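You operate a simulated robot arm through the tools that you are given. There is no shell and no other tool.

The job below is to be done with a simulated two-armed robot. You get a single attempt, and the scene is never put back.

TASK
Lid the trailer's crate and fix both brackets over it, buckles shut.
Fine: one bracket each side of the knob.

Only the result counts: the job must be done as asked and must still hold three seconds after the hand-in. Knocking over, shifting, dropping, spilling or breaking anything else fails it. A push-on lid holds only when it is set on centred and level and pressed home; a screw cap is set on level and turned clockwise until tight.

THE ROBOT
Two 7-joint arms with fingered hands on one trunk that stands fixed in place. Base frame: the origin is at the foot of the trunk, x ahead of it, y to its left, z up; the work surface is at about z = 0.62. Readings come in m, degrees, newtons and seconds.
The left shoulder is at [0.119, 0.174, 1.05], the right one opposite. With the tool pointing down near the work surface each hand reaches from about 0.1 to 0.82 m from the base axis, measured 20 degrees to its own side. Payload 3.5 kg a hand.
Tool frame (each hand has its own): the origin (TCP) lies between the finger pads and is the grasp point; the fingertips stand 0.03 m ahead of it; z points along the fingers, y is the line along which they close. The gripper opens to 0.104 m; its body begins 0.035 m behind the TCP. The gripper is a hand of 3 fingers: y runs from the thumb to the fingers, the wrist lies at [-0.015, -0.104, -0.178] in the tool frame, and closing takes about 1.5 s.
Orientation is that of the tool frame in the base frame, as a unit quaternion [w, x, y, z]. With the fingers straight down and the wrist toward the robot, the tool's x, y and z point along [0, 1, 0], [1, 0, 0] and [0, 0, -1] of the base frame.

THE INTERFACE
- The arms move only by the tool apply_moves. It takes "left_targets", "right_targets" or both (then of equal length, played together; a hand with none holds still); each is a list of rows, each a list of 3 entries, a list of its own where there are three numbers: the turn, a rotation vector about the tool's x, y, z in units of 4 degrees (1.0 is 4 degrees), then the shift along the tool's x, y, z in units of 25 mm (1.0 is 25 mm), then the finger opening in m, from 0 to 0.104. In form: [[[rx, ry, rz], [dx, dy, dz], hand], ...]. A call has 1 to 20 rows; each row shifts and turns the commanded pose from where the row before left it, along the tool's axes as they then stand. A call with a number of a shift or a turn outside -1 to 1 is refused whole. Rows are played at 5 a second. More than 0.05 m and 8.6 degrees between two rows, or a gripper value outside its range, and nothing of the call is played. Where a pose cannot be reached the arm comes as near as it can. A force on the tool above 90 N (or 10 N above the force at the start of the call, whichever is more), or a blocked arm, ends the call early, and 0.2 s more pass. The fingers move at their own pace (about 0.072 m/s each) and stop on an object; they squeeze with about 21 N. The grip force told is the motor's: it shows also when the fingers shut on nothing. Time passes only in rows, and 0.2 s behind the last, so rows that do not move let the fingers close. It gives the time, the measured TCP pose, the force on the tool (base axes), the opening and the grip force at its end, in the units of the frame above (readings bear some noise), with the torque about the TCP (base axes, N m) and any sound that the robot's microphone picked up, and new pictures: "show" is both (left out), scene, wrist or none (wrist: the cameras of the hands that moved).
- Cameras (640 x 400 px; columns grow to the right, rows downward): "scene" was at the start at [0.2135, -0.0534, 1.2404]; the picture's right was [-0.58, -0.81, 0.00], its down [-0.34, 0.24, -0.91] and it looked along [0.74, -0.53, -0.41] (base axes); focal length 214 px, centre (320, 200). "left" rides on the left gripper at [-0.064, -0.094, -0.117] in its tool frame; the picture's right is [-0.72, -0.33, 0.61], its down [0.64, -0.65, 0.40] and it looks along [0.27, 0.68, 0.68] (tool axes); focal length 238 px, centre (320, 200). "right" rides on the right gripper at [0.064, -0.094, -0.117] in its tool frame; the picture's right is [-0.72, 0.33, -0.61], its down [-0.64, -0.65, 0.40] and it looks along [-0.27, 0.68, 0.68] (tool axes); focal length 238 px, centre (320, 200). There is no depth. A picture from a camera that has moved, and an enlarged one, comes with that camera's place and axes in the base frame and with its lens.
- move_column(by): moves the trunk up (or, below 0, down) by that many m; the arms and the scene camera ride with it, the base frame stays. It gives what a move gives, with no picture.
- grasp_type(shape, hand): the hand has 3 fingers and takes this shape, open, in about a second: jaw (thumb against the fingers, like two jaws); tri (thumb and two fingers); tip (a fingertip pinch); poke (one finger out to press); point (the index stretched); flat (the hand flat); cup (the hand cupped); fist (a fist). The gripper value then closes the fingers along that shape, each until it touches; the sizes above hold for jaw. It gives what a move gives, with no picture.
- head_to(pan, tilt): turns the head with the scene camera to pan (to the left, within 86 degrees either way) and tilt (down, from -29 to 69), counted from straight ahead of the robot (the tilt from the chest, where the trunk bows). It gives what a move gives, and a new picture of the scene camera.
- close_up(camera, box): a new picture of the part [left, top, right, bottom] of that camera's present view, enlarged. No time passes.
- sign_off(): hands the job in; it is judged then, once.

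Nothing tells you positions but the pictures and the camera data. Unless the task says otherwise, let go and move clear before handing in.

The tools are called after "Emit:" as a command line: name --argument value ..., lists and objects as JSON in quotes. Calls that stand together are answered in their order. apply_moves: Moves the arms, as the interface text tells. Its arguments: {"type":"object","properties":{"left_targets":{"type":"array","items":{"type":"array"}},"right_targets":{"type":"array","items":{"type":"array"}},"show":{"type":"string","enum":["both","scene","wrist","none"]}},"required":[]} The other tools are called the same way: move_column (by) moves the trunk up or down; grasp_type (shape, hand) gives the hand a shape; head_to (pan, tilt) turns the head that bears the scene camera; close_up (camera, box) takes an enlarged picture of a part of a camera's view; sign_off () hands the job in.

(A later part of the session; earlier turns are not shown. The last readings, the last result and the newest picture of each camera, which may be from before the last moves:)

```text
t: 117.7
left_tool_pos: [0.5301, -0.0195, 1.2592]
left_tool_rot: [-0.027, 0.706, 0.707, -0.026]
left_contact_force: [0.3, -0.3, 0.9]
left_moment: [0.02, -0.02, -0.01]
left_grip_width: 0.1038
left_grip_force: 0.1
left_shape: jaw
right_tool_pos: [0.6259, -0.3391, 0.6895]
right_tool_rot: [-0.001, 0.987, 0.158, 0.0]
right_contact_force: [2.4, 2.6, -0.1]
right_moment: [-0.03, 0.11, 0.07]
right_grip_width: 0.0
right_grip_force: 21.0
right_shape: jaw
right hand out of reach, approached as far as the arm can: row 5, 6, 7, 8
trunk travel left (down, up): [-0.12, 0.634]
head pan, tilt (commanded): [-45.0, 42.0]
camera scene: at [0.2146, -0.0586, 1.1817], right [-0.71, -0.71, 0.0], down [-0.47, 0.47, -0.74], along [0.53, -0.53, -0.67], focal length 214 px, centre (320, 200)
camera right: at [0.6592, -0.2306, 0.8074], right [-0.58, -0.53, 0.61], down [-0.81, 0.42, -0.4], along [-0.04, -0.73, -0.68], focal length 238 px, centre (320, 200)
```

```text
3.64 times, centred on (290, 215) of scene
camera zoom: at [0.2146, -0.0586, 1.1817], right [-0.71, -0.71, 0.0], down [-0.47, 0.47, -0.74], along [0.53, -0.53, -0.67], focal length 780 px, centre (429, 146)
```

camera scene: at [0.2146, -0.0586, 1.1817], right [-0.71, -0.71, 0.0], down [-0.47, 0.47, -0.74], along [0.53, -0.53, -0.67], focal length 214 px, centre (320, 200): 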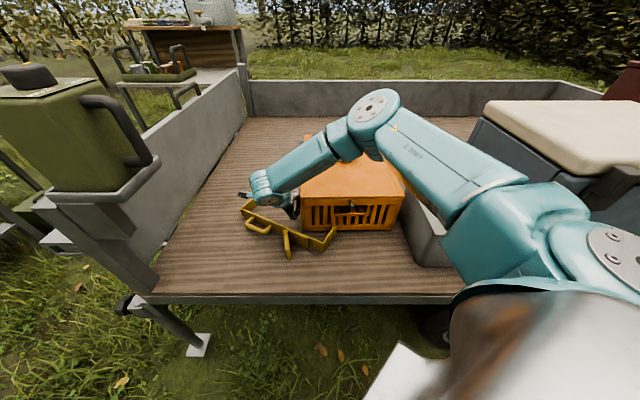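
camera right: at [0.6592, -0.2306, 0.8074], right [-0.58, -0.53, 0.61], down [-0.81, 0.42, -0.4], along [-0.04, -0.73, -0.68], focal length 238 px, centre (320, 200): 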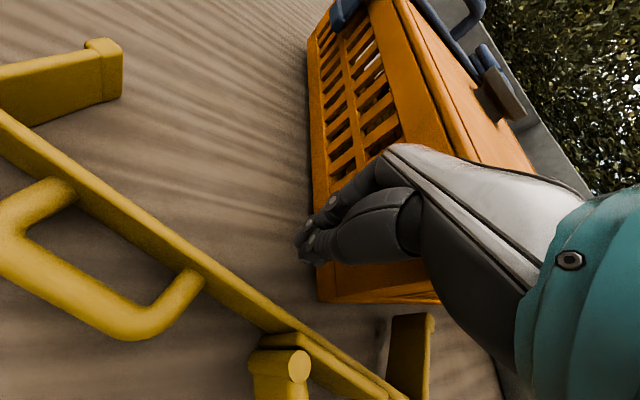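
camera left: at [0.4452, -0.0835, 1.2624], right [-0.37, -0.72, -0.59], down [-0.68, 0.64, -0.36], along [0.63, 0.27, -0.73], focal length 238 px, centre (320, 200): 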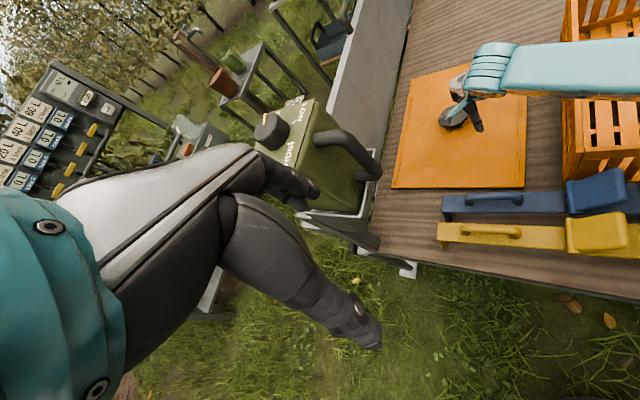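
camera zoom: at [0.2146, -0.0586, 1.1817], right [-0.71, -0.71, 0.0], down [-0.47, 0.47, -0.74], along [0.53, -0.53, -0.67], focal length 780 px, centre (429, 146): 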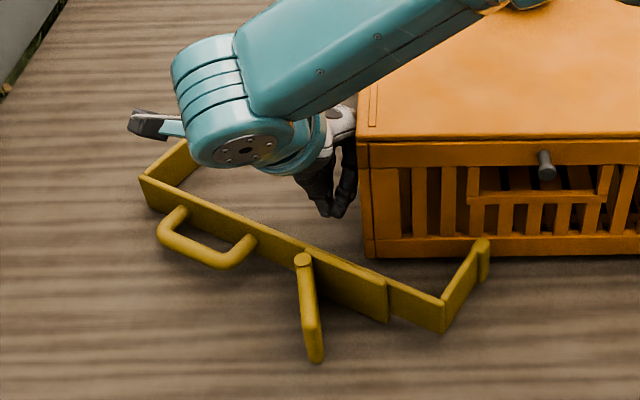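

Reaching down at this yaw ran out of range and the hand pressed the crate about 2 cm to the right. I'll move off it to the left and up straight away.

Emit:
apply_moves --right_targets '[[[0, 0, 0], [0.5, -0.25, -0.3], 0.0], [[0, 0, 0], [0.5, -0.25, -0.8], 0.0], [[0, 0, 0], [0, 0, -1], 0.0], [[0, 0, 0], [0, 0, -1], 0.0], [[0, 0, 0], [0, 0, -1], 0.0], [[0, 0, -1], [0, 0, 0], 0.0], [[0, 0, -1], [0, 0, 0], 0.0], [[0, 0, -1], [0, 0, 0], 0.0], [[0, 0, -1], [0, 0, 0], 0.0], [[0, 0, -1], [0, 0, 0], 0.0], [[0, 0, -1], [0, 0, 0], 0.0], [[0, 0, 0], [0, 0, 0], 0.0]]'

Emit:
close_up --camera "scene" --box '[220, 110, 520, 290]'

```text
t: 120.3
left_tool_pos: [0.5293, -0.0195, 1.2587]
left_tool_rot: [-0.026, 0.707, 0.707, -0.026]
left_contact_force: [0.0, -0.1, 0.6]
left_moment: [0.01, 0.01, 0.0]
left_grip_width: 0.1036
left_grip_force: 0.0
left_shape: jaw
right_tool_pos: [0.6429, -0.3248, 0.796]
right_tool_rot: [0.0, 0.933, 0.359, 0.0]
right_contact_force: [-0.1, -1.4, 0.2]
right_moment: [0.01, -0.01, -0.02]
right_grip_width: 0.0001
right_grip_force: 20.8
right_shape: jaw
right hand out of reach, approached as far as the arm can: row 1
trunk travel left (down, up): [-0.12, 0.634]
head pan, tilt (commanded): [-45.0, 42.0]
camera scene: at [0.2145, -0.0588, 1.1817], right [-0.71, -0.71, 0.0], down [-0.47, 0.47, -0.74], along [0.53, -0.53, -0.67], focal length 214 px, centre (320, 200)
camera right: at [0.6273, -0.2115, 0.9142], right [-0.32, -0.72, 0.61], down [-0.91, 0.05, -0.4], along [0.26, -0.69, -0.68], focal length 238 px, centre (320, 200)
```

scene: 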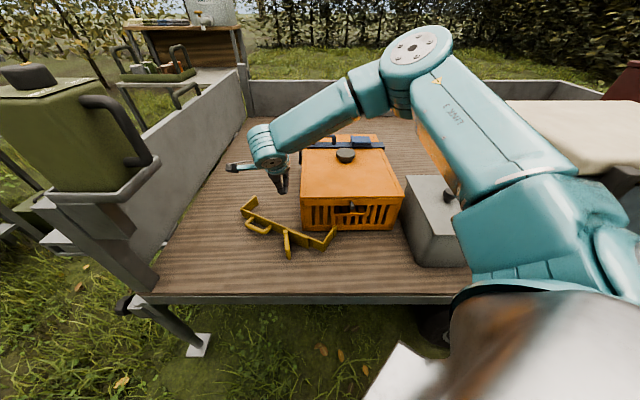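
right: 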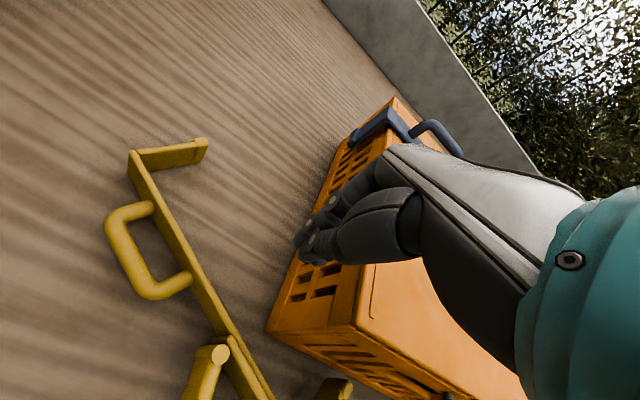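

```text
2.13 times, centred on (370, 200) of scene
camera zoom: at [0.2145, -0.0588, 1.1817], right [-0.71, -0.71, 0.0], down [-0.47, 0.47, -0.74], along [0.53, -0.53, -0.67], focal length 458 px, centre (213, 200)
```

zoom: 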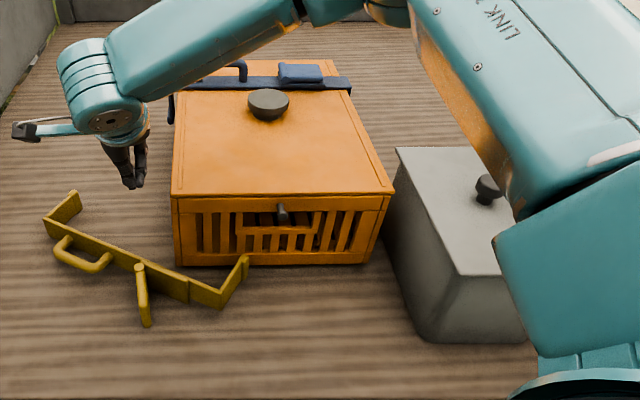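

The crate has slid about 1.7 cm and turned 2.7° but is still clear of the grey box. With the hand at a comfortable yaw, I'll lower beside the bracket's leg side and slide it towards me, away from the crate.

Emit:
apply_moves --right_targets '[[[0, 0, 0], [0.15, 0, 0.6], 0.0], [[0, 0, 0], [0.15, 0, 0.9], 0.0], [[0, 0, 0], [0, 0, 0.9], 0.0], [[0, 0, 0], [0, 0, 0.9], 0.0], [[0, 0, 0], [0, 0, 0.9], 0.0], [[0, 0, 0], [0, 0, 0.9], 0.0], [[0, 0, 0], [0, 0, 0], 0.0]]'

Emit:
close_up --camera "scene" --box '[230, 160, 350, 270]'

```text
t: 121.9
left_tool_pos: [0.5302, -0.02, 1.2594]
left_tool_rot: [-0.026, 0.706, 0.707, -0.026]
left_contact_force: [1.3, -0.8, -0.1]
left_moment: [-0.01, 0.0, 0.01]
left_grip_width: 0.1036
left_grip_force: 0.1
left_shape: jaw
right_tool_pos: [0.6468, -0.3191, 0.669]
right_tool_rot: [-0.001, 0.934, 0.358, 0.001]
right_contact_force: [0.7, -0.1, -0.6]
right_moment: [0.0, -0.03, 0.01]
right_grip_width: 0.0001
right_grip_force: 21.1
right_shape: jaw
trunk travel left (down, up): [-0.12, 0.634]
head pan, tilt (commanded): [-45.0, 42.0]
camera scene: at [0.2144, -0.0587, 1.1817], right [-0.71, -0.71, 0.0], down [-0.47, 0.47, -0.74], along [0.53, -0.53, -0.67], focal length 214 px, centre (320, 200)
camera right: at [0.6325, -0.2068, 0.7872], right [-0.32, -0.73, 0.61], down [-0.91, 0.06, -0.41], along [0.26, -0.69, -0.68], focal length 238 px, centre (320, 200)
```

scene: 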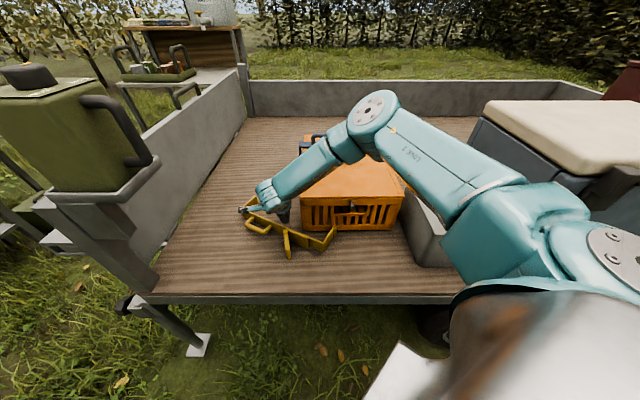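
right: 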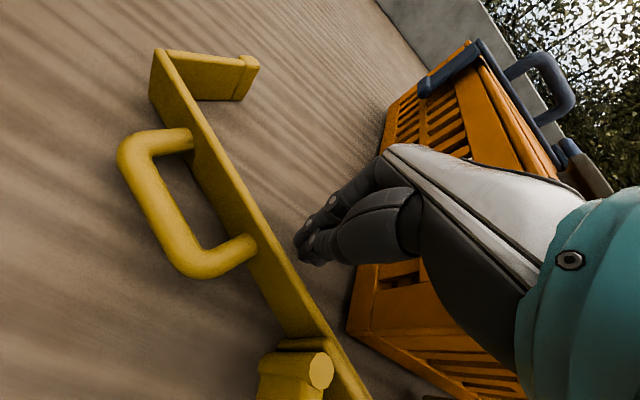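

```text
3.64 times, centred on (290, 215) of scene
camera zoom: at [0.2144, -0.0587, 1.1817], right [-0.71, -0.71, 0.0], down [-0.47, 0.47, -0.74], along [0.53, -0.53, -0.67], focal length 780 px, centre (429, 146)
```

zoom: 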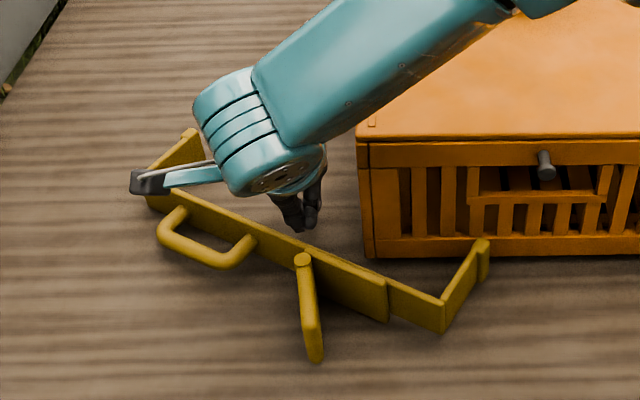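

The fingertips are behind the strap near its centre of mass. I'll slide the bracket about 7 cm towards me.

Emit:
apply_moves --right_targets '[[[0, 0, 0], [0.292, -0.657, 0], 0.0], [[0, 0, 0], [0.292, -0.657, 0], 0.0], [[0, 0, 0], [0.292, -0.657, 0], 0.0], [[0, 0, 0], [0.292, -0.657, 0], 0.0], [[0, 0, 0], [0.292, -0.657, 0], 0.0], [[0, 0, 0], [0, 0, 0], 0.0]]'

Emit:
close_up --camera "scene" --box '[220, 160, 360, 290]'

```text
t: 123.3
left_tool_pos: [0.5296, -0.0203, 1.2588]
left_tool_rot: [-0.026, 0.706, 0.707, -0.026]
left_contact_force: [-0.1, -0.5, 0.4]
left_moment: [-0.02, 0.01, 0.0]
left_grip_width: 0.1038
left_grip_force: 0.0
left_shape: jaw
right_tool_pos: [0.6007, -0.2577, 0.6916]
right_tool_rot: [0.001, 0.933, 0.36, 0.0]
right_contact_force: [0.8, -0.6, 0.5]
right_moment: [-0.03, -0.01, 0.03]
right_grip_width: 0.0
right_grip_force: 21.4
right_shape: jaw
right hand out of reach, approached as far as the arm can: row 1, 2, 3, 4, 5
trunk travel left (down, up): [-0.12, 0.634]
head pan, tilt (commanded): [-45.0, 42.0]
camera scene: at [0.2145, -0.0588, 1.1817], right [-0.71, -0.71, 0.0], down [-0.47, 0.47, -0.74], along [0.53, -0.53, -0.67], focal length 214 px, centre (320, 200)
camera right: at [0.5865, -0.1449, 0.8094], right [-0.32, -0.72, 0.61], down [-0.91, 0.06, -0.41], along [0.26, -0.69, -0.68], focal length 238 px, centre (320, 200)
```

scene: 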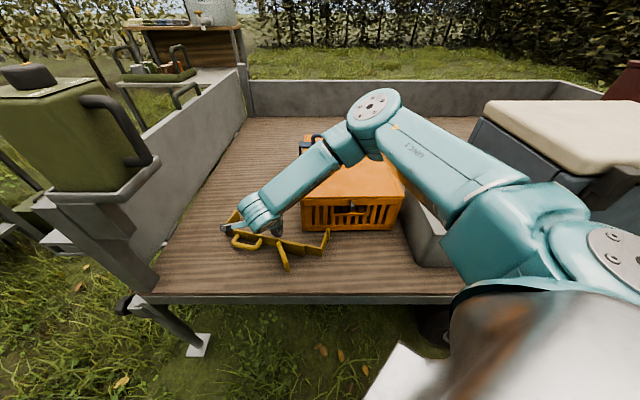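
right: 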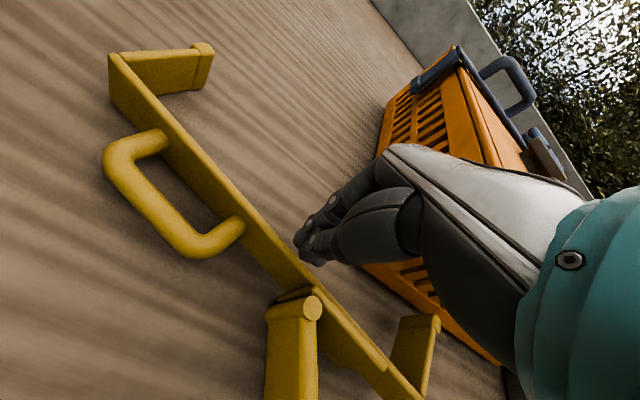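

```text
3.08 times, centred on (290, 225) of scene
camera zoom: at [0.2145, -0.0588, 1.1817], right [-0.71, -0.71, 0.0], down [-0.47, 0.47, -0.74], along [0.53, -0.53, -0.67], focal length 660 px, centre (412, 123)
```

zoom: 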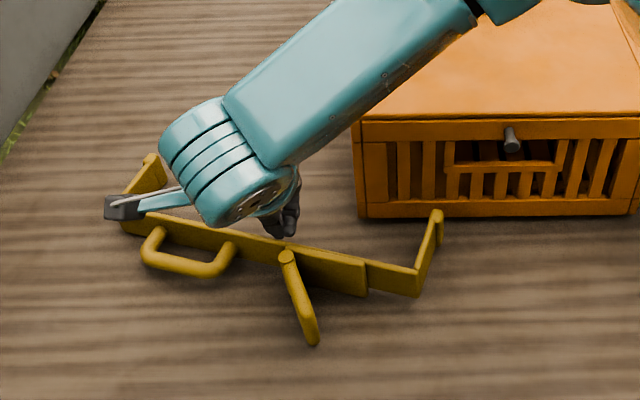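

The bracket slid a few centimetres clear, but low vertical poses here run into a wrist limit. I'll lift off and raise the trunk 10 cm so the forearm comes down more steeply.

Emit:
apply_moves --right_targets '[[[0, 0, 0], [0, 0.3, -0.5], 0.0], [[0, 0, 0], [0, 0, -1], 0.0], [[0, 0, 0], [0, 0, -1], 0.0], [[0, 0, 0], [0, 0, -1], 0.0], [[0, 0, 0], [0, 0, 0], 0.0]]' --show "none"

Emit:
move_column --by 0.1

Emit:
head_to --pan -40 --tilt 48

```text
t: 124.5
left_tool_pos: [0.5295, -0.0198, 1.2593]
left_tool_rot: [-0.025, 0.706, 0.707, -0.026]
left_contact_force: [0.6, 0.1, -0.3]
left_moment: [-0.01, 0.02, -0.01]
left_grip_width: 0.1038
left_grip_force: 0.2
left_shape: jaw
right_tool_pos: [0.6058, -0.2631, 0.7779]
right_tool_rot: [0.0, 0.934, 0.357, 0.0]
right_contact_force: [-0.1, 0.5, -0.1]
right_moment: [-0.01, 0.01, 0.03]
right_grip_width: 0.0
right_grip_force: 20.6
right_shape: jaw
trunk travel left (down, up): [-0.12, 0.634]
head pan, tilt (commanded): [-45.0, 42.0]
```

```text
t: 125.8
left_tool_pos: [0.4808, -0.0184, 1.3916]
left_tool_rot: [0.004, 0.706, 0.708, 0.004]
left_contact_force: [0.7, -1.6, -0.3]
left_moment: [-0.01, 0.03, 0.01]
left_grip_width: 0.1036
left_grip_force: 0.1
left_shape: jaw
right_tool_pos: [0.6057, -0.2636, 0.8763]
right_tool_rot: [0.0, 0.933, 0.36, -0.001]
right_contact_force: [0.6, -0.5, 0.0]
right_moment: [0.02, 0.03, 0.01]
right_grip_width: 0.0002
right_grip_force: 21.3
right_shape: jaw
trunk travel left (down, up): [-0.22, 0.534]
head pan, tilt (commanded): [-45.0, 42.0]
```

```text
t: 126.5
left_tool_pos: [0.4796, -0.018, 1.3932]
left_tool_rot: [0.005, 0.706, 0.708, 0.004]
left_contact_force: [0.4, 0.1, 0.8]
left_moment: [0.0, 0.01, -0.02]
left_grip_width: 0.1037
left_grip_force: 0.0
left_shape: jaw
right_tool_pos: [0.6053, -0.2618, 0.8769]
right_tool_rot: [0.001, 0.934, 0.358, -0.001]
right_contact_force: [-0.6, -0.3, 0.4]
right_moment: [0.0, 0.03, -0.03]
right_grip_width: 0.0004
right_grip_force: 20.9
right_shape: jaw
trunk travel left (down, up): [-0.22, 0.534]
head pan, tilt (commanded): [-40.0, 48.0]
camera scene: at [0.1628, -0.0503, 1.2777], right [-0.64, -0.77, 0.0], down [-0.57, 0.48, -0.67], along [0.51, -0.43, -0.74], focal length 214 px, centre (320, 200)
```

scene: 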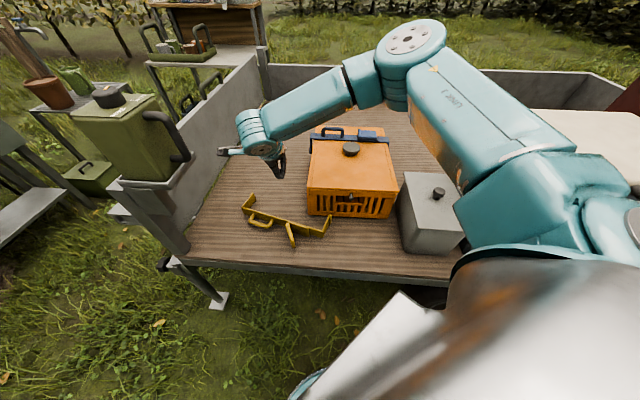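

The view is good from here. I'll zoom in to locate the bracket precisely.

Emit:
close_up --camera "scene" --box '[230, 175, 350, 255]'

Emit:
close_up --camera "right" --box '[60, 100, 380, 400]'

```text
5.00 times, centred on (290, 215) of scene
camera zoom: at [0.1628, -0.0503, 1.2777], right [-0.64, -0.77, 0.0], down [-0.57, 0.48, -0.67], along [0.51, -0.43, -0.74], focal length 1072 px, centre (470, 125)
```

zoom: 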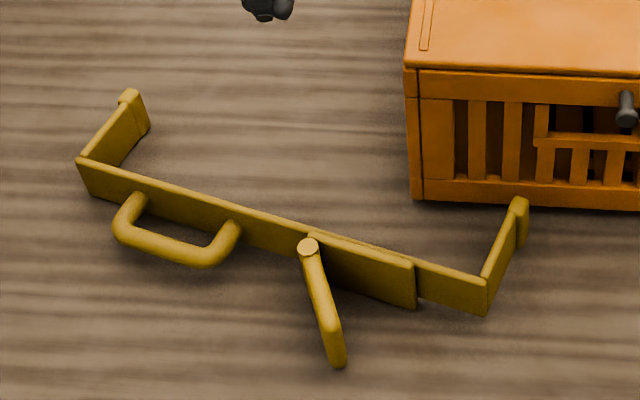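

```text
1.33 times, centred on (220, 250) of right
camera zoom: at [0.5917, -0.1502, 0.996], right [-0.32, -0.72, 0.61], down [-0.91, 0.06, -0.4], along [0.26, -0.69, -0.68], focal length 318 px, centre (453, 133)
```

zoom: 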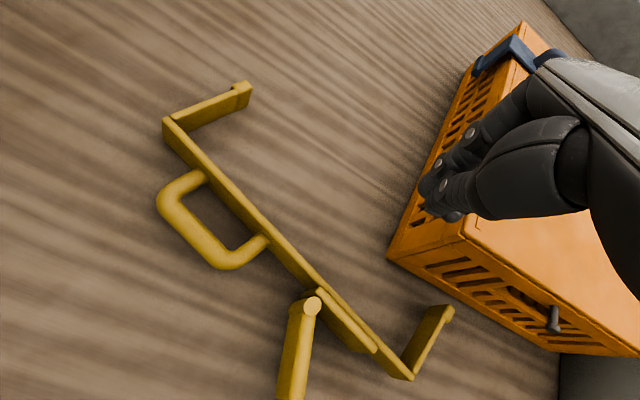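

Both cameras put the free strap span at about [0.603, -0.242] with the legs pointing towards -60°. I'll align, open to 0.06 and come down to just above it.

Emit:
apply_moves --right_targets '[[[0, 0, 1], [0, 0, 0], 0.06], [[0, 0, 1], [0, 0, 0], 0.06], [[0, 0, 1], [0, 0, 0], 0.06], [[0, 0, 0], [0.3, -0.74, 0.2], 0.06], [[0, 0, 0], [0, 0, 0.9], 0.06], [[0, 0, 0], [0, 0, 0.9], 0.06], [[0, 0, 0], [0, 0, 0.9], 0.06], [[0, 0, 0], [0, 0, 0.9], 0.06], [[0, 0, 0], [0, 0, 0.9], 0.06], [[0, 0, 0], [0, 0, 0.9], 0.06], [[0, 0, 0], [0, 0, 0.9], 0.06], [[0, 0, 0], [0, 0, 0], 0.06]]'

Emit:
close_up --camera "scene" --box '[230, 165, 350, 255]'

Emit:
close_up --camera "right" --box '[120, 120, 420, 400]'

```text
t: 129.1
left_tool_pos: [0.4726, -0.0127, 1.3974]
left_tool_rot: [0.008, 0.707, 0.708, 0.004]
left_contact_force: [-0.7, 0.9, -0.9]
left_moment: [-0.03, 0.01, 0.02]
left_grip_width: 0.1037
left_grip_force: 0.0
left_shape: jaw
right_tool_pos: [0.5471, -0.3135, 0.792]
right_tool_rot: [0.004, 0.965, 0.262, 0.015]
right_contact_force: [1.4, 17.8, 68.5]
right_moment: [-2.77, -1.43, 0.42]
right_grip_width: 0.0589
right_grip_force: 0.0
right_shape: jaw
right hand out of reach, approached as far as the arm can: row 1, 2, 3, 4, 5, 6, 7, 8, 9, 10, 11
trunk travel left (down, up): [-0.22, 0.534]
head pan, tilt (commanded): [-40.0, 48.0]
camera scene: at [0.157, -0.045, 1.2794], right [-0.64, -0.77, 0.0], down [-0.57, 0.47, -0.67], along [0.52, -0.43, -0.74], focal length 214 px, centre (320, 200)
camera right: at [0.5517, -0.1996, 0.9099], right [-0.47, -0.65, 0.6], down [-0.87, 0.24, -0.43], along [0.14, -0.73, -0.67], focal length 238 px, centre (320, 200)
```

scene: 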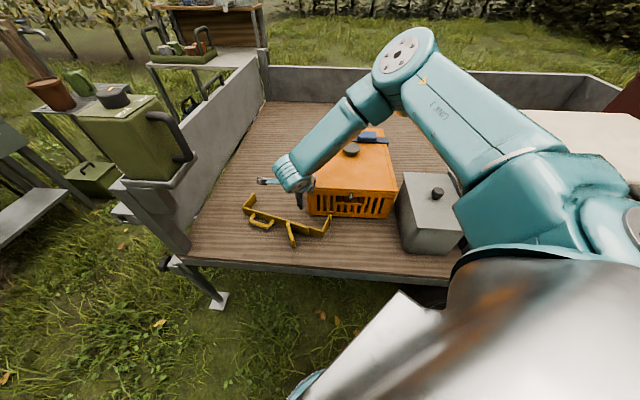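
right: 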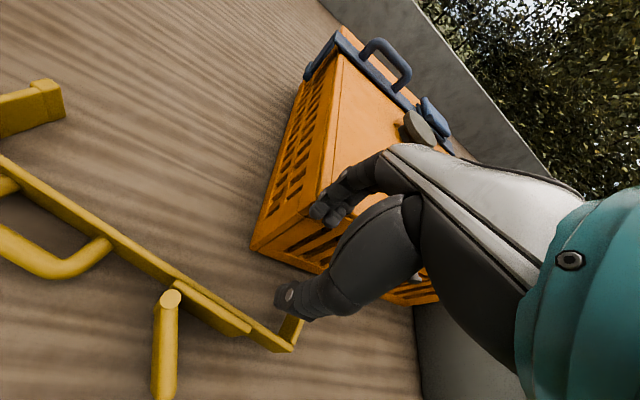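

```text
4.44 times, centred on (290, 210) of scene
camera zoom: at [0.157, -0.045, 1.2794], right [-0.64, -0.77, 0.0], down [-0.57, 0.47, -0.67], along [0.52, -0.43, -0.74], focal length 953 px, centre (453, 156)
```

zoom: 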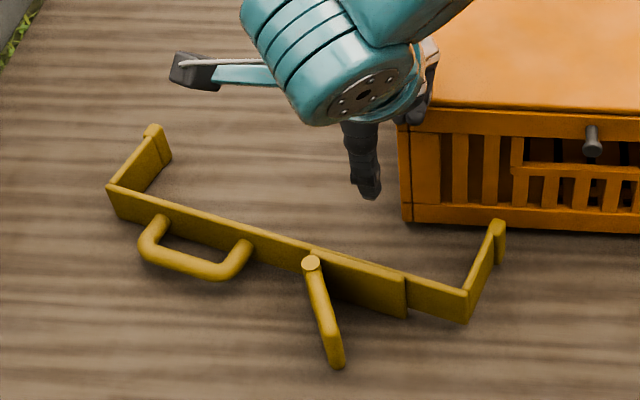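

```text
1.43 times, centred on (270, 260) of right
camera zoom: at [0.5517, -0.1996, 0.9099], right [-0.47, -0.65, 0.6], down [-0.87, 0.24, -0.43], along [0.14, -0.73, -0.67], focal length 340 px, centre (391, 114)
```

zoom: 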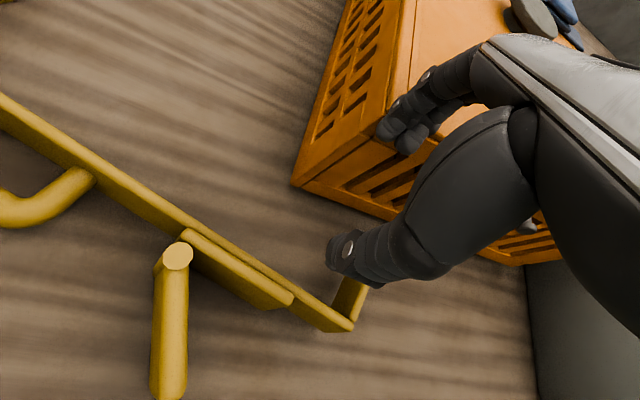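

The arm ran out of range on that turn and drifted onto the crate's edge with 68 N. I'll lift straight up immediately and undo the turn.

Emit:
apply_moves --right_targets '[[[0, 0, 0], [0, -0.2, -0.6], 0.06], [[0, 0, 0], [0, 0, -0.8], 0.06], [[0, 0, 0], [0, 0, -0.8], 0.06], [[0, 0, 0], [0, 0, -0.8], 0.06], [[0, 0, -1], [0, 0, 0], 0.06], [[0, 0, -1], [0, 0, 0], 0.06], [[0, 0, -1], [0, 0, 0], 0.06], [[0, 0, 0], [0, 0, 0], 0.06]]'

Emit:
close_up --camera "scene" --box '[280, 110, 480, 260]'

```text
t: 130.9
left_tool_pos: [0.4788, -0.018, 1.3932]
left_tool_rot: [0.004, 0.706, 0.708, 0.005]
left_contact_force: [0.4, -0.5, -0.9]
left_moment: [0.02, 0.0, 0.0]
left_grip_width: 0.1038
left_grip_force: 0.1
left_shape: jaw
right_tool_pos: [0.539, -0.3131, 0.8538]
right_tool_rot: [0.0, 0.933, 0.359, -0.001]
right_contact_force: [-0.4, 0.4, -0.1]
right_moment: [0.02, -0.01, 0.03]
right_grip_width: 0.06
right_grip_force: 0.0
right_shape: jaw
trunk travel left (down, up): [-0.22, 0.534]
head pan, tilt (commanded): [-40.0, 48.0]
camera scene: at [0.163, -0.0503, 1.2777], right [-0.64, -0.77, 0.0], down [-0.57, 0.48, -0.67], along [0.51, -0.43, -0.74], focal length 214 px, centre (320, 200)
camera right: at [0.5246, -0.2015, 0.9711], right [-0.32, -0.72, 0.61], down [-0.91, 0.05, -0.4], along [0.26, -0.69, -0.68], focal length 238 px, centre (320, 200)
```

scene: 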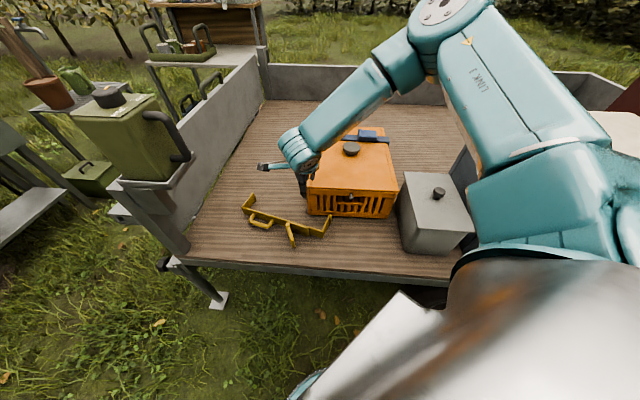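
right: 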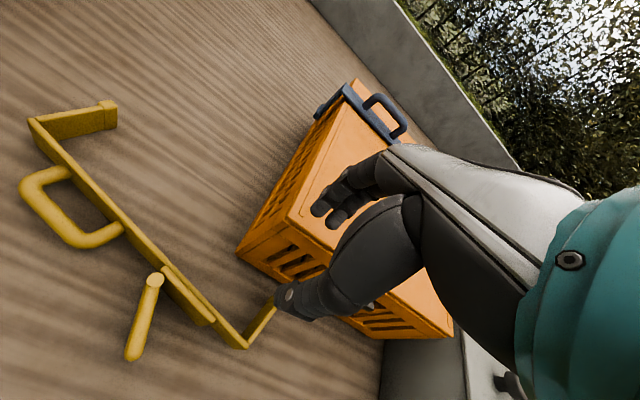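

```text
2.67 times, centred on (380, 185) of scene
camera zoom: at [0.163, -0.0503, 1.2777], right [-0.64, -0.77, 0.0], down [-0.57, 0.48, -0.67], along [0.51, -0.43, -0.74], focal length 572 px, centre (160, 240)
```

zoom: 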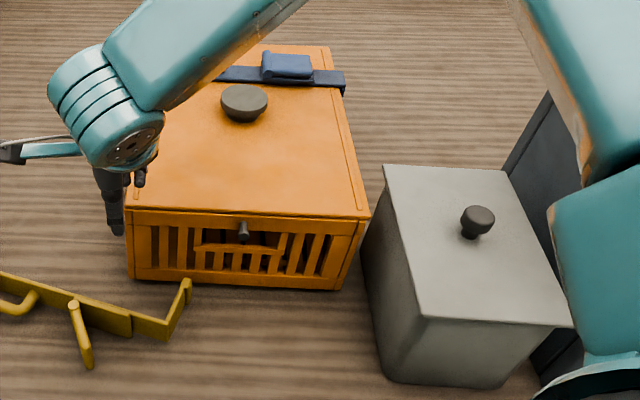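

The crate and its lid look intact. From now on I'll keep the hand at the yaw that works (-48°) and check reach in small steps; the pinch can square the loose bracket to my fingers.

Emit:
apply_moves --right_targets '[[[0, 0, 0], [0.947, -0.102, 0], 0.06], [[0, 0, 0], [0.947, -0.102, 0], 0.06], [[0, 0, 0], [0.947, -0.102, 0], 0.06], [[0, 0, 0], [0.947, -0.102, 0], 0.06], [[0, 0, 0], [0, 0, 0], 0.06]]' --show "none"

Emit:
apply_moves --right_targets '[[[0, 0, 0], [0, 0, 0.8], 0.06], [[0, 0, 0], [0, 0, 0.8], 0.06], [[0, 0, 0], [0, 0, 0.8], 0.06], [[0, 0, 0], [0, 0, 0], 0.06]]' --show "scene"

```text
t: 132.1
left_tool_pos: [0.479, -0.0187, 1.3942]
left_tool_rot: [0.003, 0.706, 0.708, 0.004]
left_contact_force: [0.5, 0.7, -1.0]
left_moment: [0.02, 0.0, 0.0]
left_grip_width: 0.1037
left_grip_force: 0.0
left_shape: jaw
right_tool_pos: [0.5924, -0.2554, 0.8604]
right_tool_rot: [0.0, 0.933, 0.359, 0.0]
right_contact_force: [-0.1, 0.2, -0.2]
right_moment: [-0.01, -0.01, -0.03]
right_grip_width: 0.0597
right_grip_force: 0.0
right_shape: jaw
right hand out of reach, approached as far as the arm can: row 4
trunk travel left (down, up): [-0.22, 0.534]
head pan, tilt (commanded): [-40.0, 48.0]
```

```text
t: 133.1
left_tool_pos: [0.4793, -0.0178, 1.3924]
left_tool_rot: [0.004, 0.706, 0.708, 0.005]
left_contact_force: [-0.2, -0.5, 0.1]
left_moment: [0.02, 0.02, 0.03]
left_grip_width: 0.1035
left_grip_force: 0.1
left_shape: jaw
right_tool_pos: [0.5759, -0.2764, 0.8168]
right_tool_rot: [0.0, 0.933, 0.359, 0.001]
right_contact_force: [0.9, -1.0, -0.4]
right_moment: [-0.01, 0.0, 0.0]
right_grip_width: 0.0599
right_grip_force: 0.1
right_shape: jaw
right hand out of reach, approached as far as the arm can: row 1, 2, 3
trunk travel left (down, up): [-0.22, 0.534]
head pan, tilt (commanded): [-40.0, 48.0]
camera scene: at [0.1629, -0.0503, 1.2777], right [-0.64, -0.77, 0.0], down [-0.57, 0.48, -0.67], along [0.51, -0.43, -0.74], focal length 214 px, centre (320, 200)
```

scene: 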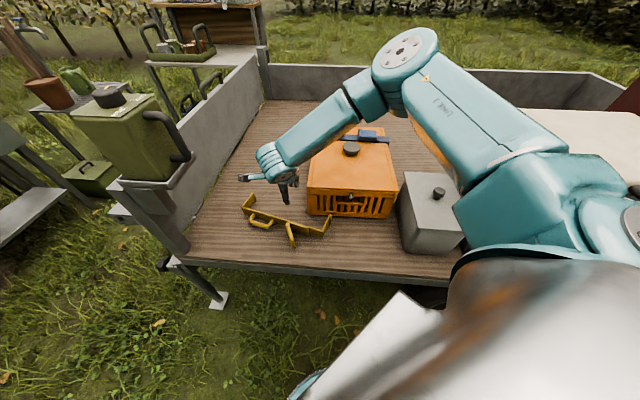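

Raising the trunk made reach here worse, so the opposite is right. I'll lift the hand and lower the trunk close to its bottom before trying again.

Emit:
apply_moves --right_targets '[[[0, 0, 0], [0, 0, -1], 0.06], [[0, 0, 0], [0, 0, -1], 0.06], [[0, 0, 0], [0, 0, -1], 0.06], [[0, 0, 0], [0, 0, -1], 0.06], [[0, 0, 0], [0, 0, -1], 0.06], [[0, 0, 0], [0, 0, -1], 0.06], [[0, 0, 0], [0, 0, -1], 0.06], [[0, 0, 0], [0, 0, 0], 0.06]]' --show "none"

Emit:
move_column --by -0.1

```text
t: 134.9
left_tool_pos: [0.4796, -0.0177, 1.3936]
left_tool_rot: [0.003, 0.706, 0.708, 0.003]
left_contact_force: [-0.6, -0.4, 0.7]
left_moment: [0.0, 0.03, -0.03]
left_grip_width: 0.1039
left_grip_force: 0.0
left_shape: jaw
right_tool_pos: [0.5754, -0.2774, 0.9932]
right_tool_rot: [0.0, 0.934, 0.358, 0.0]
right_contact_force: [0.1, -0.7, 0.0]
right_moment: [0.01, 0.0, -0.01]
right_grip_width: 0.06
right_grip_force: 0.1
right_shape: jaw
trunk travel left (down, up): [-0.22, 0.534]
head pan, tilt (commanded): [-40.0, 48.0]
```

```text
t: 136.2
left_tool_pos: [0.4784, -0.0183, 1.2929]
left_tool_rot: [0.004, 0.706, 0.708, 0.004]
left_contact_force: [0.3, -0.3, 1.1]
left_moment: [0.01, -0.01, 0.0]
left_grip_width: 0.1035
left_grip_force: 0.0
left_shape: jaw
right_tool_pos: [0.5761, -0.2765, 0.8939]
right_tool_rot: [0.001, 0.934, 0.358, 0.001]
right_contact_force: [-0.3, 0.5, 0.8]
right_moment: [0.0, -0.03, 0.01]
right_grip_width: 0.0598
right_grip_force: 0.2
right_shape: jaw
trunk travel left (down, up): [-0.12, 0.634]
head pan, tilt (commanded): [-40.0, 48.0]
```

I'll lower another 10 cm and look.

Emit:
move_column --by -0.1

Emit:
head_to --pan -40 --tilt 45

Emit:
close_up --camera "right" --box '[0, 60, 420, 400]'

```text
t: 137.5
left_tool_pos: [0.5151, -0.0179, 1.1718]
left_tool_rot: [-0.016, 0.706, 0.707, -0.019]
left_contact_force: [-0.2, -0.1, -0.4]
left_moment: [0.02, 0.01, -0.04]
left_grip_width: 0.1036
left_grip_force: 0.1
left_shape: jaw
right_tool_pos: [0.5752, -0.2769, 0.7941]
right_tool_rot: [0.001, 0.933, 0.359, 0.001]
right_contact_force: [-0.2, 0.1, 0.7]
right_moment: [0.01, -0.03, -0.06]
right_grip_width: 0.0599
right_grip_force: 0.0
right_shape: jaw
trunk travel left (down, up): [-0.02, 0.734]
head pan, tilt (commanded): [-40.0, 48.0]
```

```text
t: 138.2
left_tool_pos: [0.5172, -0.0179, 1.1707]
left_tool_rot: [-0.017, 0.706, 0.707, -0.018]
left_contact_force: [0.3, -0.3, 1.1]
left_moment: [-0.02, -0.02, 0.02]
left_grip_width: 0.1039
left_grip_force: 0.0
left_shape: jaw
right_tool_pos: [0.5756, -0.277, 0.7932]
right_tool_rot: [0.001, 0.934, 0.358, 0.0]
right_contact_force: [-0.5, 0.2, -1.0]
right_moment: [0.0, -0.03, 0.02]
right_grip_width: 0.0599
right_grip_force: 0.1
right_shape: jaw
trunk travel left (down, up): [-0.02, 0.734]
head pan, tilt (commanded): [-40.0, 45.0]
camera scene: at [0.2783, -0.0519, 1.0704], right [-0.64, -0.77, 0.0], down [-0.54, 0.45, -0.71], along [0.54, -0.45, -0.71], focal length 214 px, centre (320, 200)
```

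scene: 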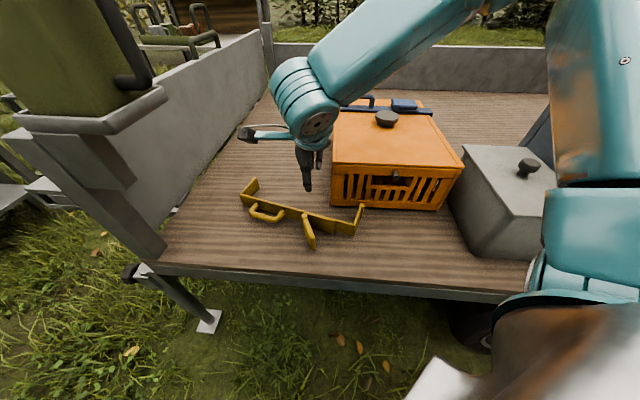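

```text
1.18 times, centred on (210, 230) of right
camera zoom: at [0.5617, -0.1643, 0.911], right [-0.32, -0.72, 0.61], down [-0.91, 0.06, -0.4], along [0.26, -0.69, -0.68], focal length 280 px, centre (449, 165)
```

zoom: 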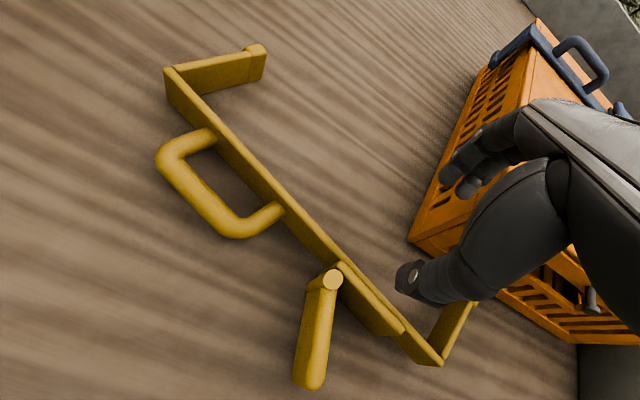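

With the trunk low, the bracket is right in front of me, unmoved. I'll move over its free span and test a small yaw towards its alignment.

Emit:
apply_moves --right_targets '[[[0, 0, 0], [0.814, -0.1, 0], 0.05], [[0, 0, 0], [0.814, -0.1, 0], 0.05], [[0, 0, 1], [0, 0, 0], 0.05], [[0, 0, 0], [0, 0, 0], 0.05]]' --show "none"

Emit:
apply_moves --right_targets '[[[0, 0, 1], [0, 0, 0], 0.05], [[0, 0, 0.8], [0, 0, 0], 0.05], [[0, 0, 0], [0, 0, 0], 0.05]]' --show "none"

```text
t: 139.2
left_tool_pos: [0.5164, -0.0182, 1.1713]
left_tool_rot: [-0.017, 0.707, 0.707, -0.018]
left_contact_force: [-0.3, -0.6, -0.2]
left_moment: [0.02, 0.01, 0.02]
left_grip_width: 0.1035
left_grip_force: 0.1
left_shape: jaw
right_tool_pos: [0.6039, -0.2464, 0.7932]
right_tool_rot: [-0.001, 0.945, 0.326, 0.0]
right_contact_force: [0.5, 0.1, -0.2]
right_moment: [-0.01, 0.03, 0.0]
right_grip_width: 0.0503
right_grip_force: 0.1
right_shape: jaw
trunk travel left (down, up): [-0.02, 0.734]
head pan, tilt (commanded): [-40.0, 45.0]
```

```text
t: 140.0
left_tool_pos: [0.517, -0.0177, 1.1711]
left_tool_rot: [-0.017, 0.707, 0.707, -0.018]
left_contact_force: [0.7, 0.1, 0.7]
left_moment: [0.03, -0.01, 0.0]
left_grip_width: 0.1034
left_grip_force: 0.1
left_shape: jaw
right_tool_pos: [0.6023, -0.2458, 0.7927]
right_tool_rot: [0.0, 0.964, 0.266, 0.0]
right_contact_force: [0.6, -0.6, 0.0]
right_moment: [-0.01, 0.0, 0.01]
right_grip_width: 0.0507
right_grip_force: 0.0
right_shape: jaw
trunk travel left (down, up): [-0.02, 0.734]
head pan, tilt (commanded): [-40.0, 45.0]
```

With the trunk low, the aligned yaw of -59° works. I'll descend in steps.

Emit:
apply_moves --right_targets '[[[0, 0, 0], [0, 0, 0.9], 0.05], [[0, 0, 0], [0, 0, 0.9], 0.05], [[0, 0, 0], [0, 0, 0.9], 0.05], [[0, 0, 0], [0, 0, 0], 0.05]]'

Emit:
close_up --camera "scene" --box '[230, 140, 390, 260]'

Emit:
close_up --camera "right" --box '[100, 120, 420, 400]'

```text
t: 141.0
left_tool_pos: [0.5169, -0.0189, 1.171]
left_tool_rot: [-0.016, 0.706, 0.708, -0.017]
left_contact_force: [0.2, 0.5, -0.5]
left_moment: [0.02, -0.01, -0.03]
left_grip_width: 0.1039
left_grip_force: 0.1
left_shape: jaw
right_tool_pos: [0.6023, -0.2462, 0.7229]
right_tool_rot: [0.0, 0.964, 0.265, 0.0]
right_contact_force: [-0.5, 0.8, -0.3]
right_moment: [-0.02, -0.02, 0.03]
right_grip_width: 0.0502
right_grip_force: 0.1
right_shape: jaw
trunk travel left (down, up): [-0.02, 0.734]
head pan, tilt (commanded): [-40.0, 45.0]
camera scene: at [0.2782, -0.0519, 1.0704], right [-0.64, -0.77, 0.0], down [-0.54, 0.45, -0.71], along [0.54, -0.45, -0.71], focal length 214 px, centre (320, 200)
camera right: at [0.6107, -0.1324, 0.8424], right [-0.45, -0.65, 0.61], down [-0.88, 0.23, -0.4], along [0.12, -0.72, -0.68], focal length 238 px, centre (320, 200)
```

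scene: 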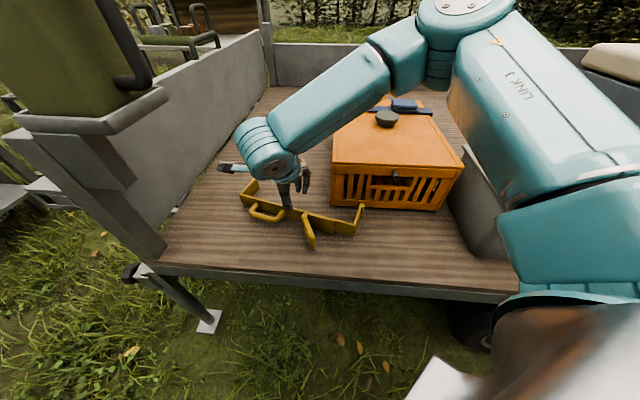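
right: 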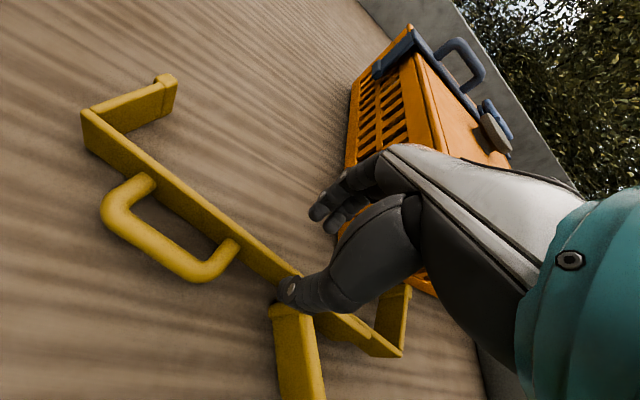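

```text
3.33 times, centred on (310, 200) of scene
camera zoom: at [0.2782, -0.0519, 1.0704], right [-0.64, -0.77, 0.0], down [-0.54, 0.45, -0.71], along [0.54, -0.45, -0.71], focal length 715 px, centre (353, 200)
```

zoom: 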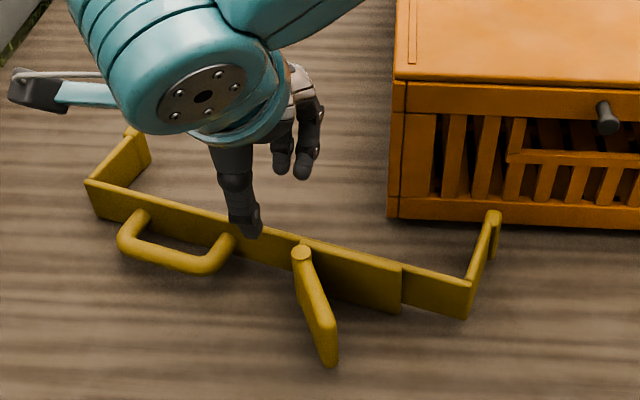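

```text
1.43 times, centred on (260, 260) of right
camera zoom: at [0.6107, -0.1324, 0.8424], right [-0.45, -0.65, 0.61], down [-0.88, 0.23, -0.4], along [0.12, -0.72, -0.68], focal length 340 px, centre (406, 114)
```

zoom: 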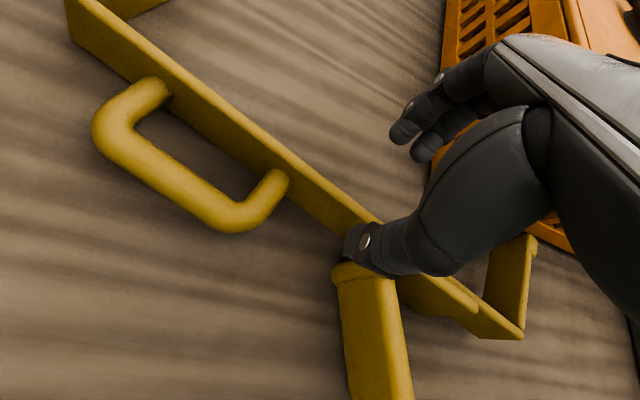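

The thumb is lined up between the handle's leg and the hinge, with the fingers on the leg side. I'll descend the rest in two checked steps.

Emit:
apply_moves --right_targets '[[[0, 0, 0], [0, 0, 0.8], 0.05], [[0, 0, 0], [0, 0, 0.8], 0.05], [[0, 0, 0], [0, 0, 0], 0.05]]'

Emit:
close_up --camera "scene" --box '[230, 140, 390, 260]'

Emit:
close_up --camera "right" --box '[100, 120, 420, 400]'

```text
t: 141.8
left_tool_pos: [0.5157, -0.0187, 1.1704]
left_tool_rot: [-0.016, 0.706, 0.708, -0.018]
left_contact_force: [-0.9, 0.8, -0.3]
left_moment: [-0.01, -0.03, 0.02]
left_grip_width: 0.1039
left_grip_force: 0.1
left_shape: jaw
right_tool_pos: [0.6037, -0.2456, 0.6843]
right_tool_rot: [0.0, 0.964, 0.265, 0.0]
right_contact_force: [0.2, 0.6, -0.2]
right_moment: [0.01, -0.03, 0.01]
right_grip_width: 0.0506
right_grip_force: 0.1
right_shape: jaw
trunk travel left (down, up): [-0.02, 0.734]
head pan, tilt (commanded): [-40.0, 45.0]
camera scene: at [0.2782, -0.0519, 1.0704], right [-0.64, -0.77, 0.0], down [-0.54, 0.45, -0.71], along [0.54, -0.45, -0.71], focal length 214 px, centre (320, 200)
camera right: at [0.6113, -0.1324, 0.8029], right [-0.45, -0.65, 0.61], down [-0.88, 0.23, -0.4], along [0.12, -0.72, -0.68], focal length 238 px, centre (320, 200)
```

scene: 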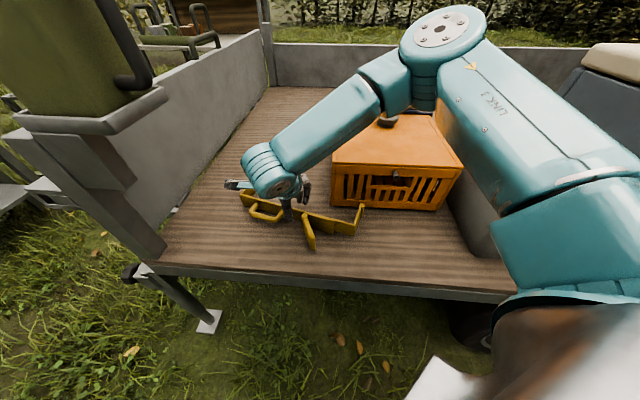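
right: 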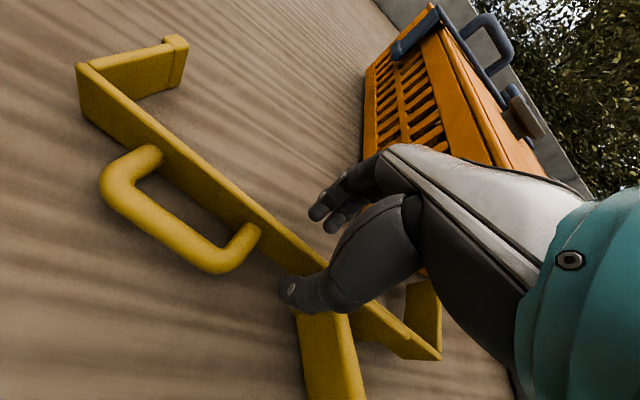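

```text
3.33 times, centred on (310, 200) of scene
camera zoom: at [0.2782, -0.0519, 1.0704], right [-0.64, -0.77, 0.0], down [-0.54, 0.45, -0.71], along [0.54, -0.45, -0.71], focal length 715 px, centre (353, 200)
```

zoom: 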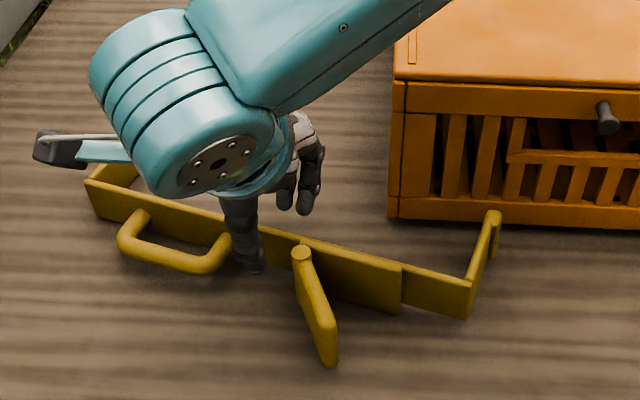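

```text
1.43 times, centred on (260, 260) of right
camera zoom: at [0.6113, -0.1324, 0.8029], right [-0.45, -0.65, 0.61], down [-0.88, 0.23, -0.4], along [0.12, -0.72, -0.68], focal length 340 px, centre (406, 114)
```

zoom: 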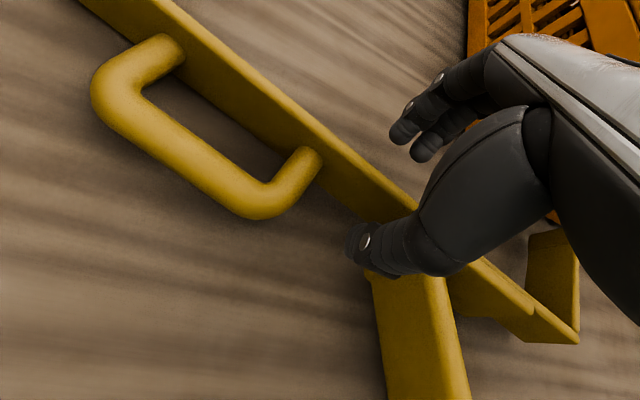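

The thumb is on the handle side and the fingers on the leg side with nothing touched. I'll go down 2 cm more and close on the strap's faces.

Emit:
apply_moves --right_targets '[[[0, 0, 0], [0, 0, 0.45], 0.05], [[0, 0, 0], [0, 0, 0.43], 0.05], [[0, 0, 0], [0, 0, 0], 0.05], [[0, 0, 0], [0, 0, 0], 0.03], [[0, 0, 0], [0, 0, 0], 0.0], [[0, 0, 0], [0, 0, 0], 0.0], [[0, 0, 0], [0, 0, 0], 0.0], [[0, 0, 0], [0, 0, 0], 0.0]]'

Emit:
close_up --camera "scene" --box '[230, 140, 390, 260]'

Emit:
close_up --camera "right" --box '[100, 120, 420, 400]'

```text
t: 143.6
left_tool_pos: [0.5156, -0.0177, 1.1699]
left_tool_rot: [-0.016, 0.706, 0.707, -0.019]
left_contact_force: [0.2, -0.9, 1.0]
left_moment: [0.01, 0.03, -0.01]
left_grip_width: 0.1038
left_grip_force: 0.0
left_shape: jaw
right_tool_pos: [0.6031, -0.245, 0.6633]
right_tool_rot: [0.0, 0.964, 0.266, 0.0]
right_contact_force: [-0.1, 0.0, -0.4]
right_moment: [0.0, -0.04, 0.01]
right_grip_width: 0.0023
right_grip_force: 21.1
right_shape: jaw
trunk travel left (down, up): [-0.02, 0.734]
head pan, tilt (commanded): [-40.0, 45.0]
camera scene: at [0.2784, -0.0519, 1.0703], right [-0.64, -0.77, 0.0], down [-0.54, 0.45, -0.71], along [0.54, -0.45, -0.71], focal length 214 px, centre (320, 200)
camera right: at [0.6112, -0.1325, 0.7811], right [-0.45, -0.65, 0.61], down [-0.88, 0.23, -0.4], along [0.12, -0.72, -0.68], focal length 238 px, centre (320, 200)
```

scene: 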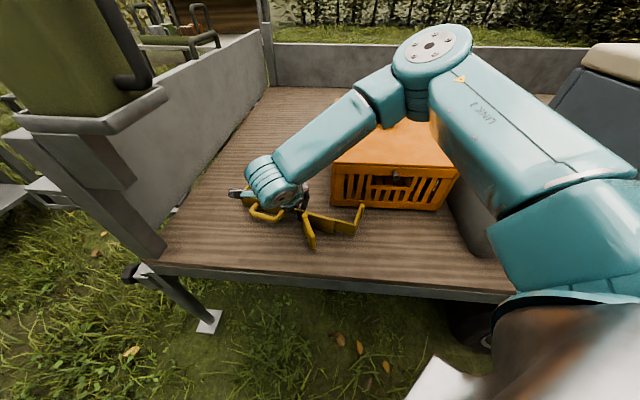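
right: 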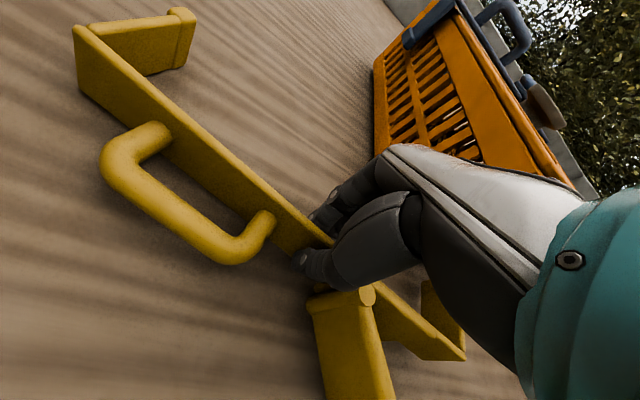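

```text
3.33 times, centred on (310, 200) of scene
camera zoom: at [0.2784, -0.0519, 1.0703], right [-0.64, -0.77, 0.0], down [-0.54, 0.45, -0.71], along [0.54, -0.45, -0.71], focal length 715 px, centre (353, 200)
```

zoom: 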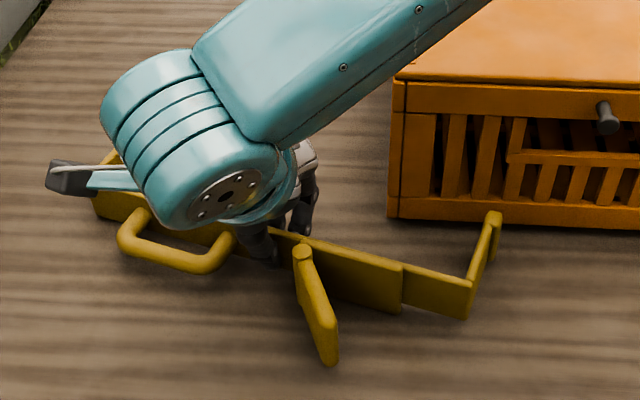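

```text
1.43 times, centred on (260, 260) of right
camera zoom: at [0.6112, -0.1325, 0.7811], right [-0.45, -0.65, 0.61], down [-0.88, 0.23, -0.4], along [0.12, -0.72, -0.68], focal length 340 px, centre (406, 114)
```

zoom: 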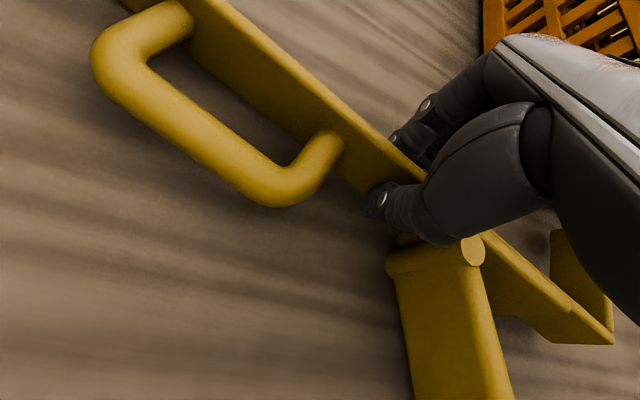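

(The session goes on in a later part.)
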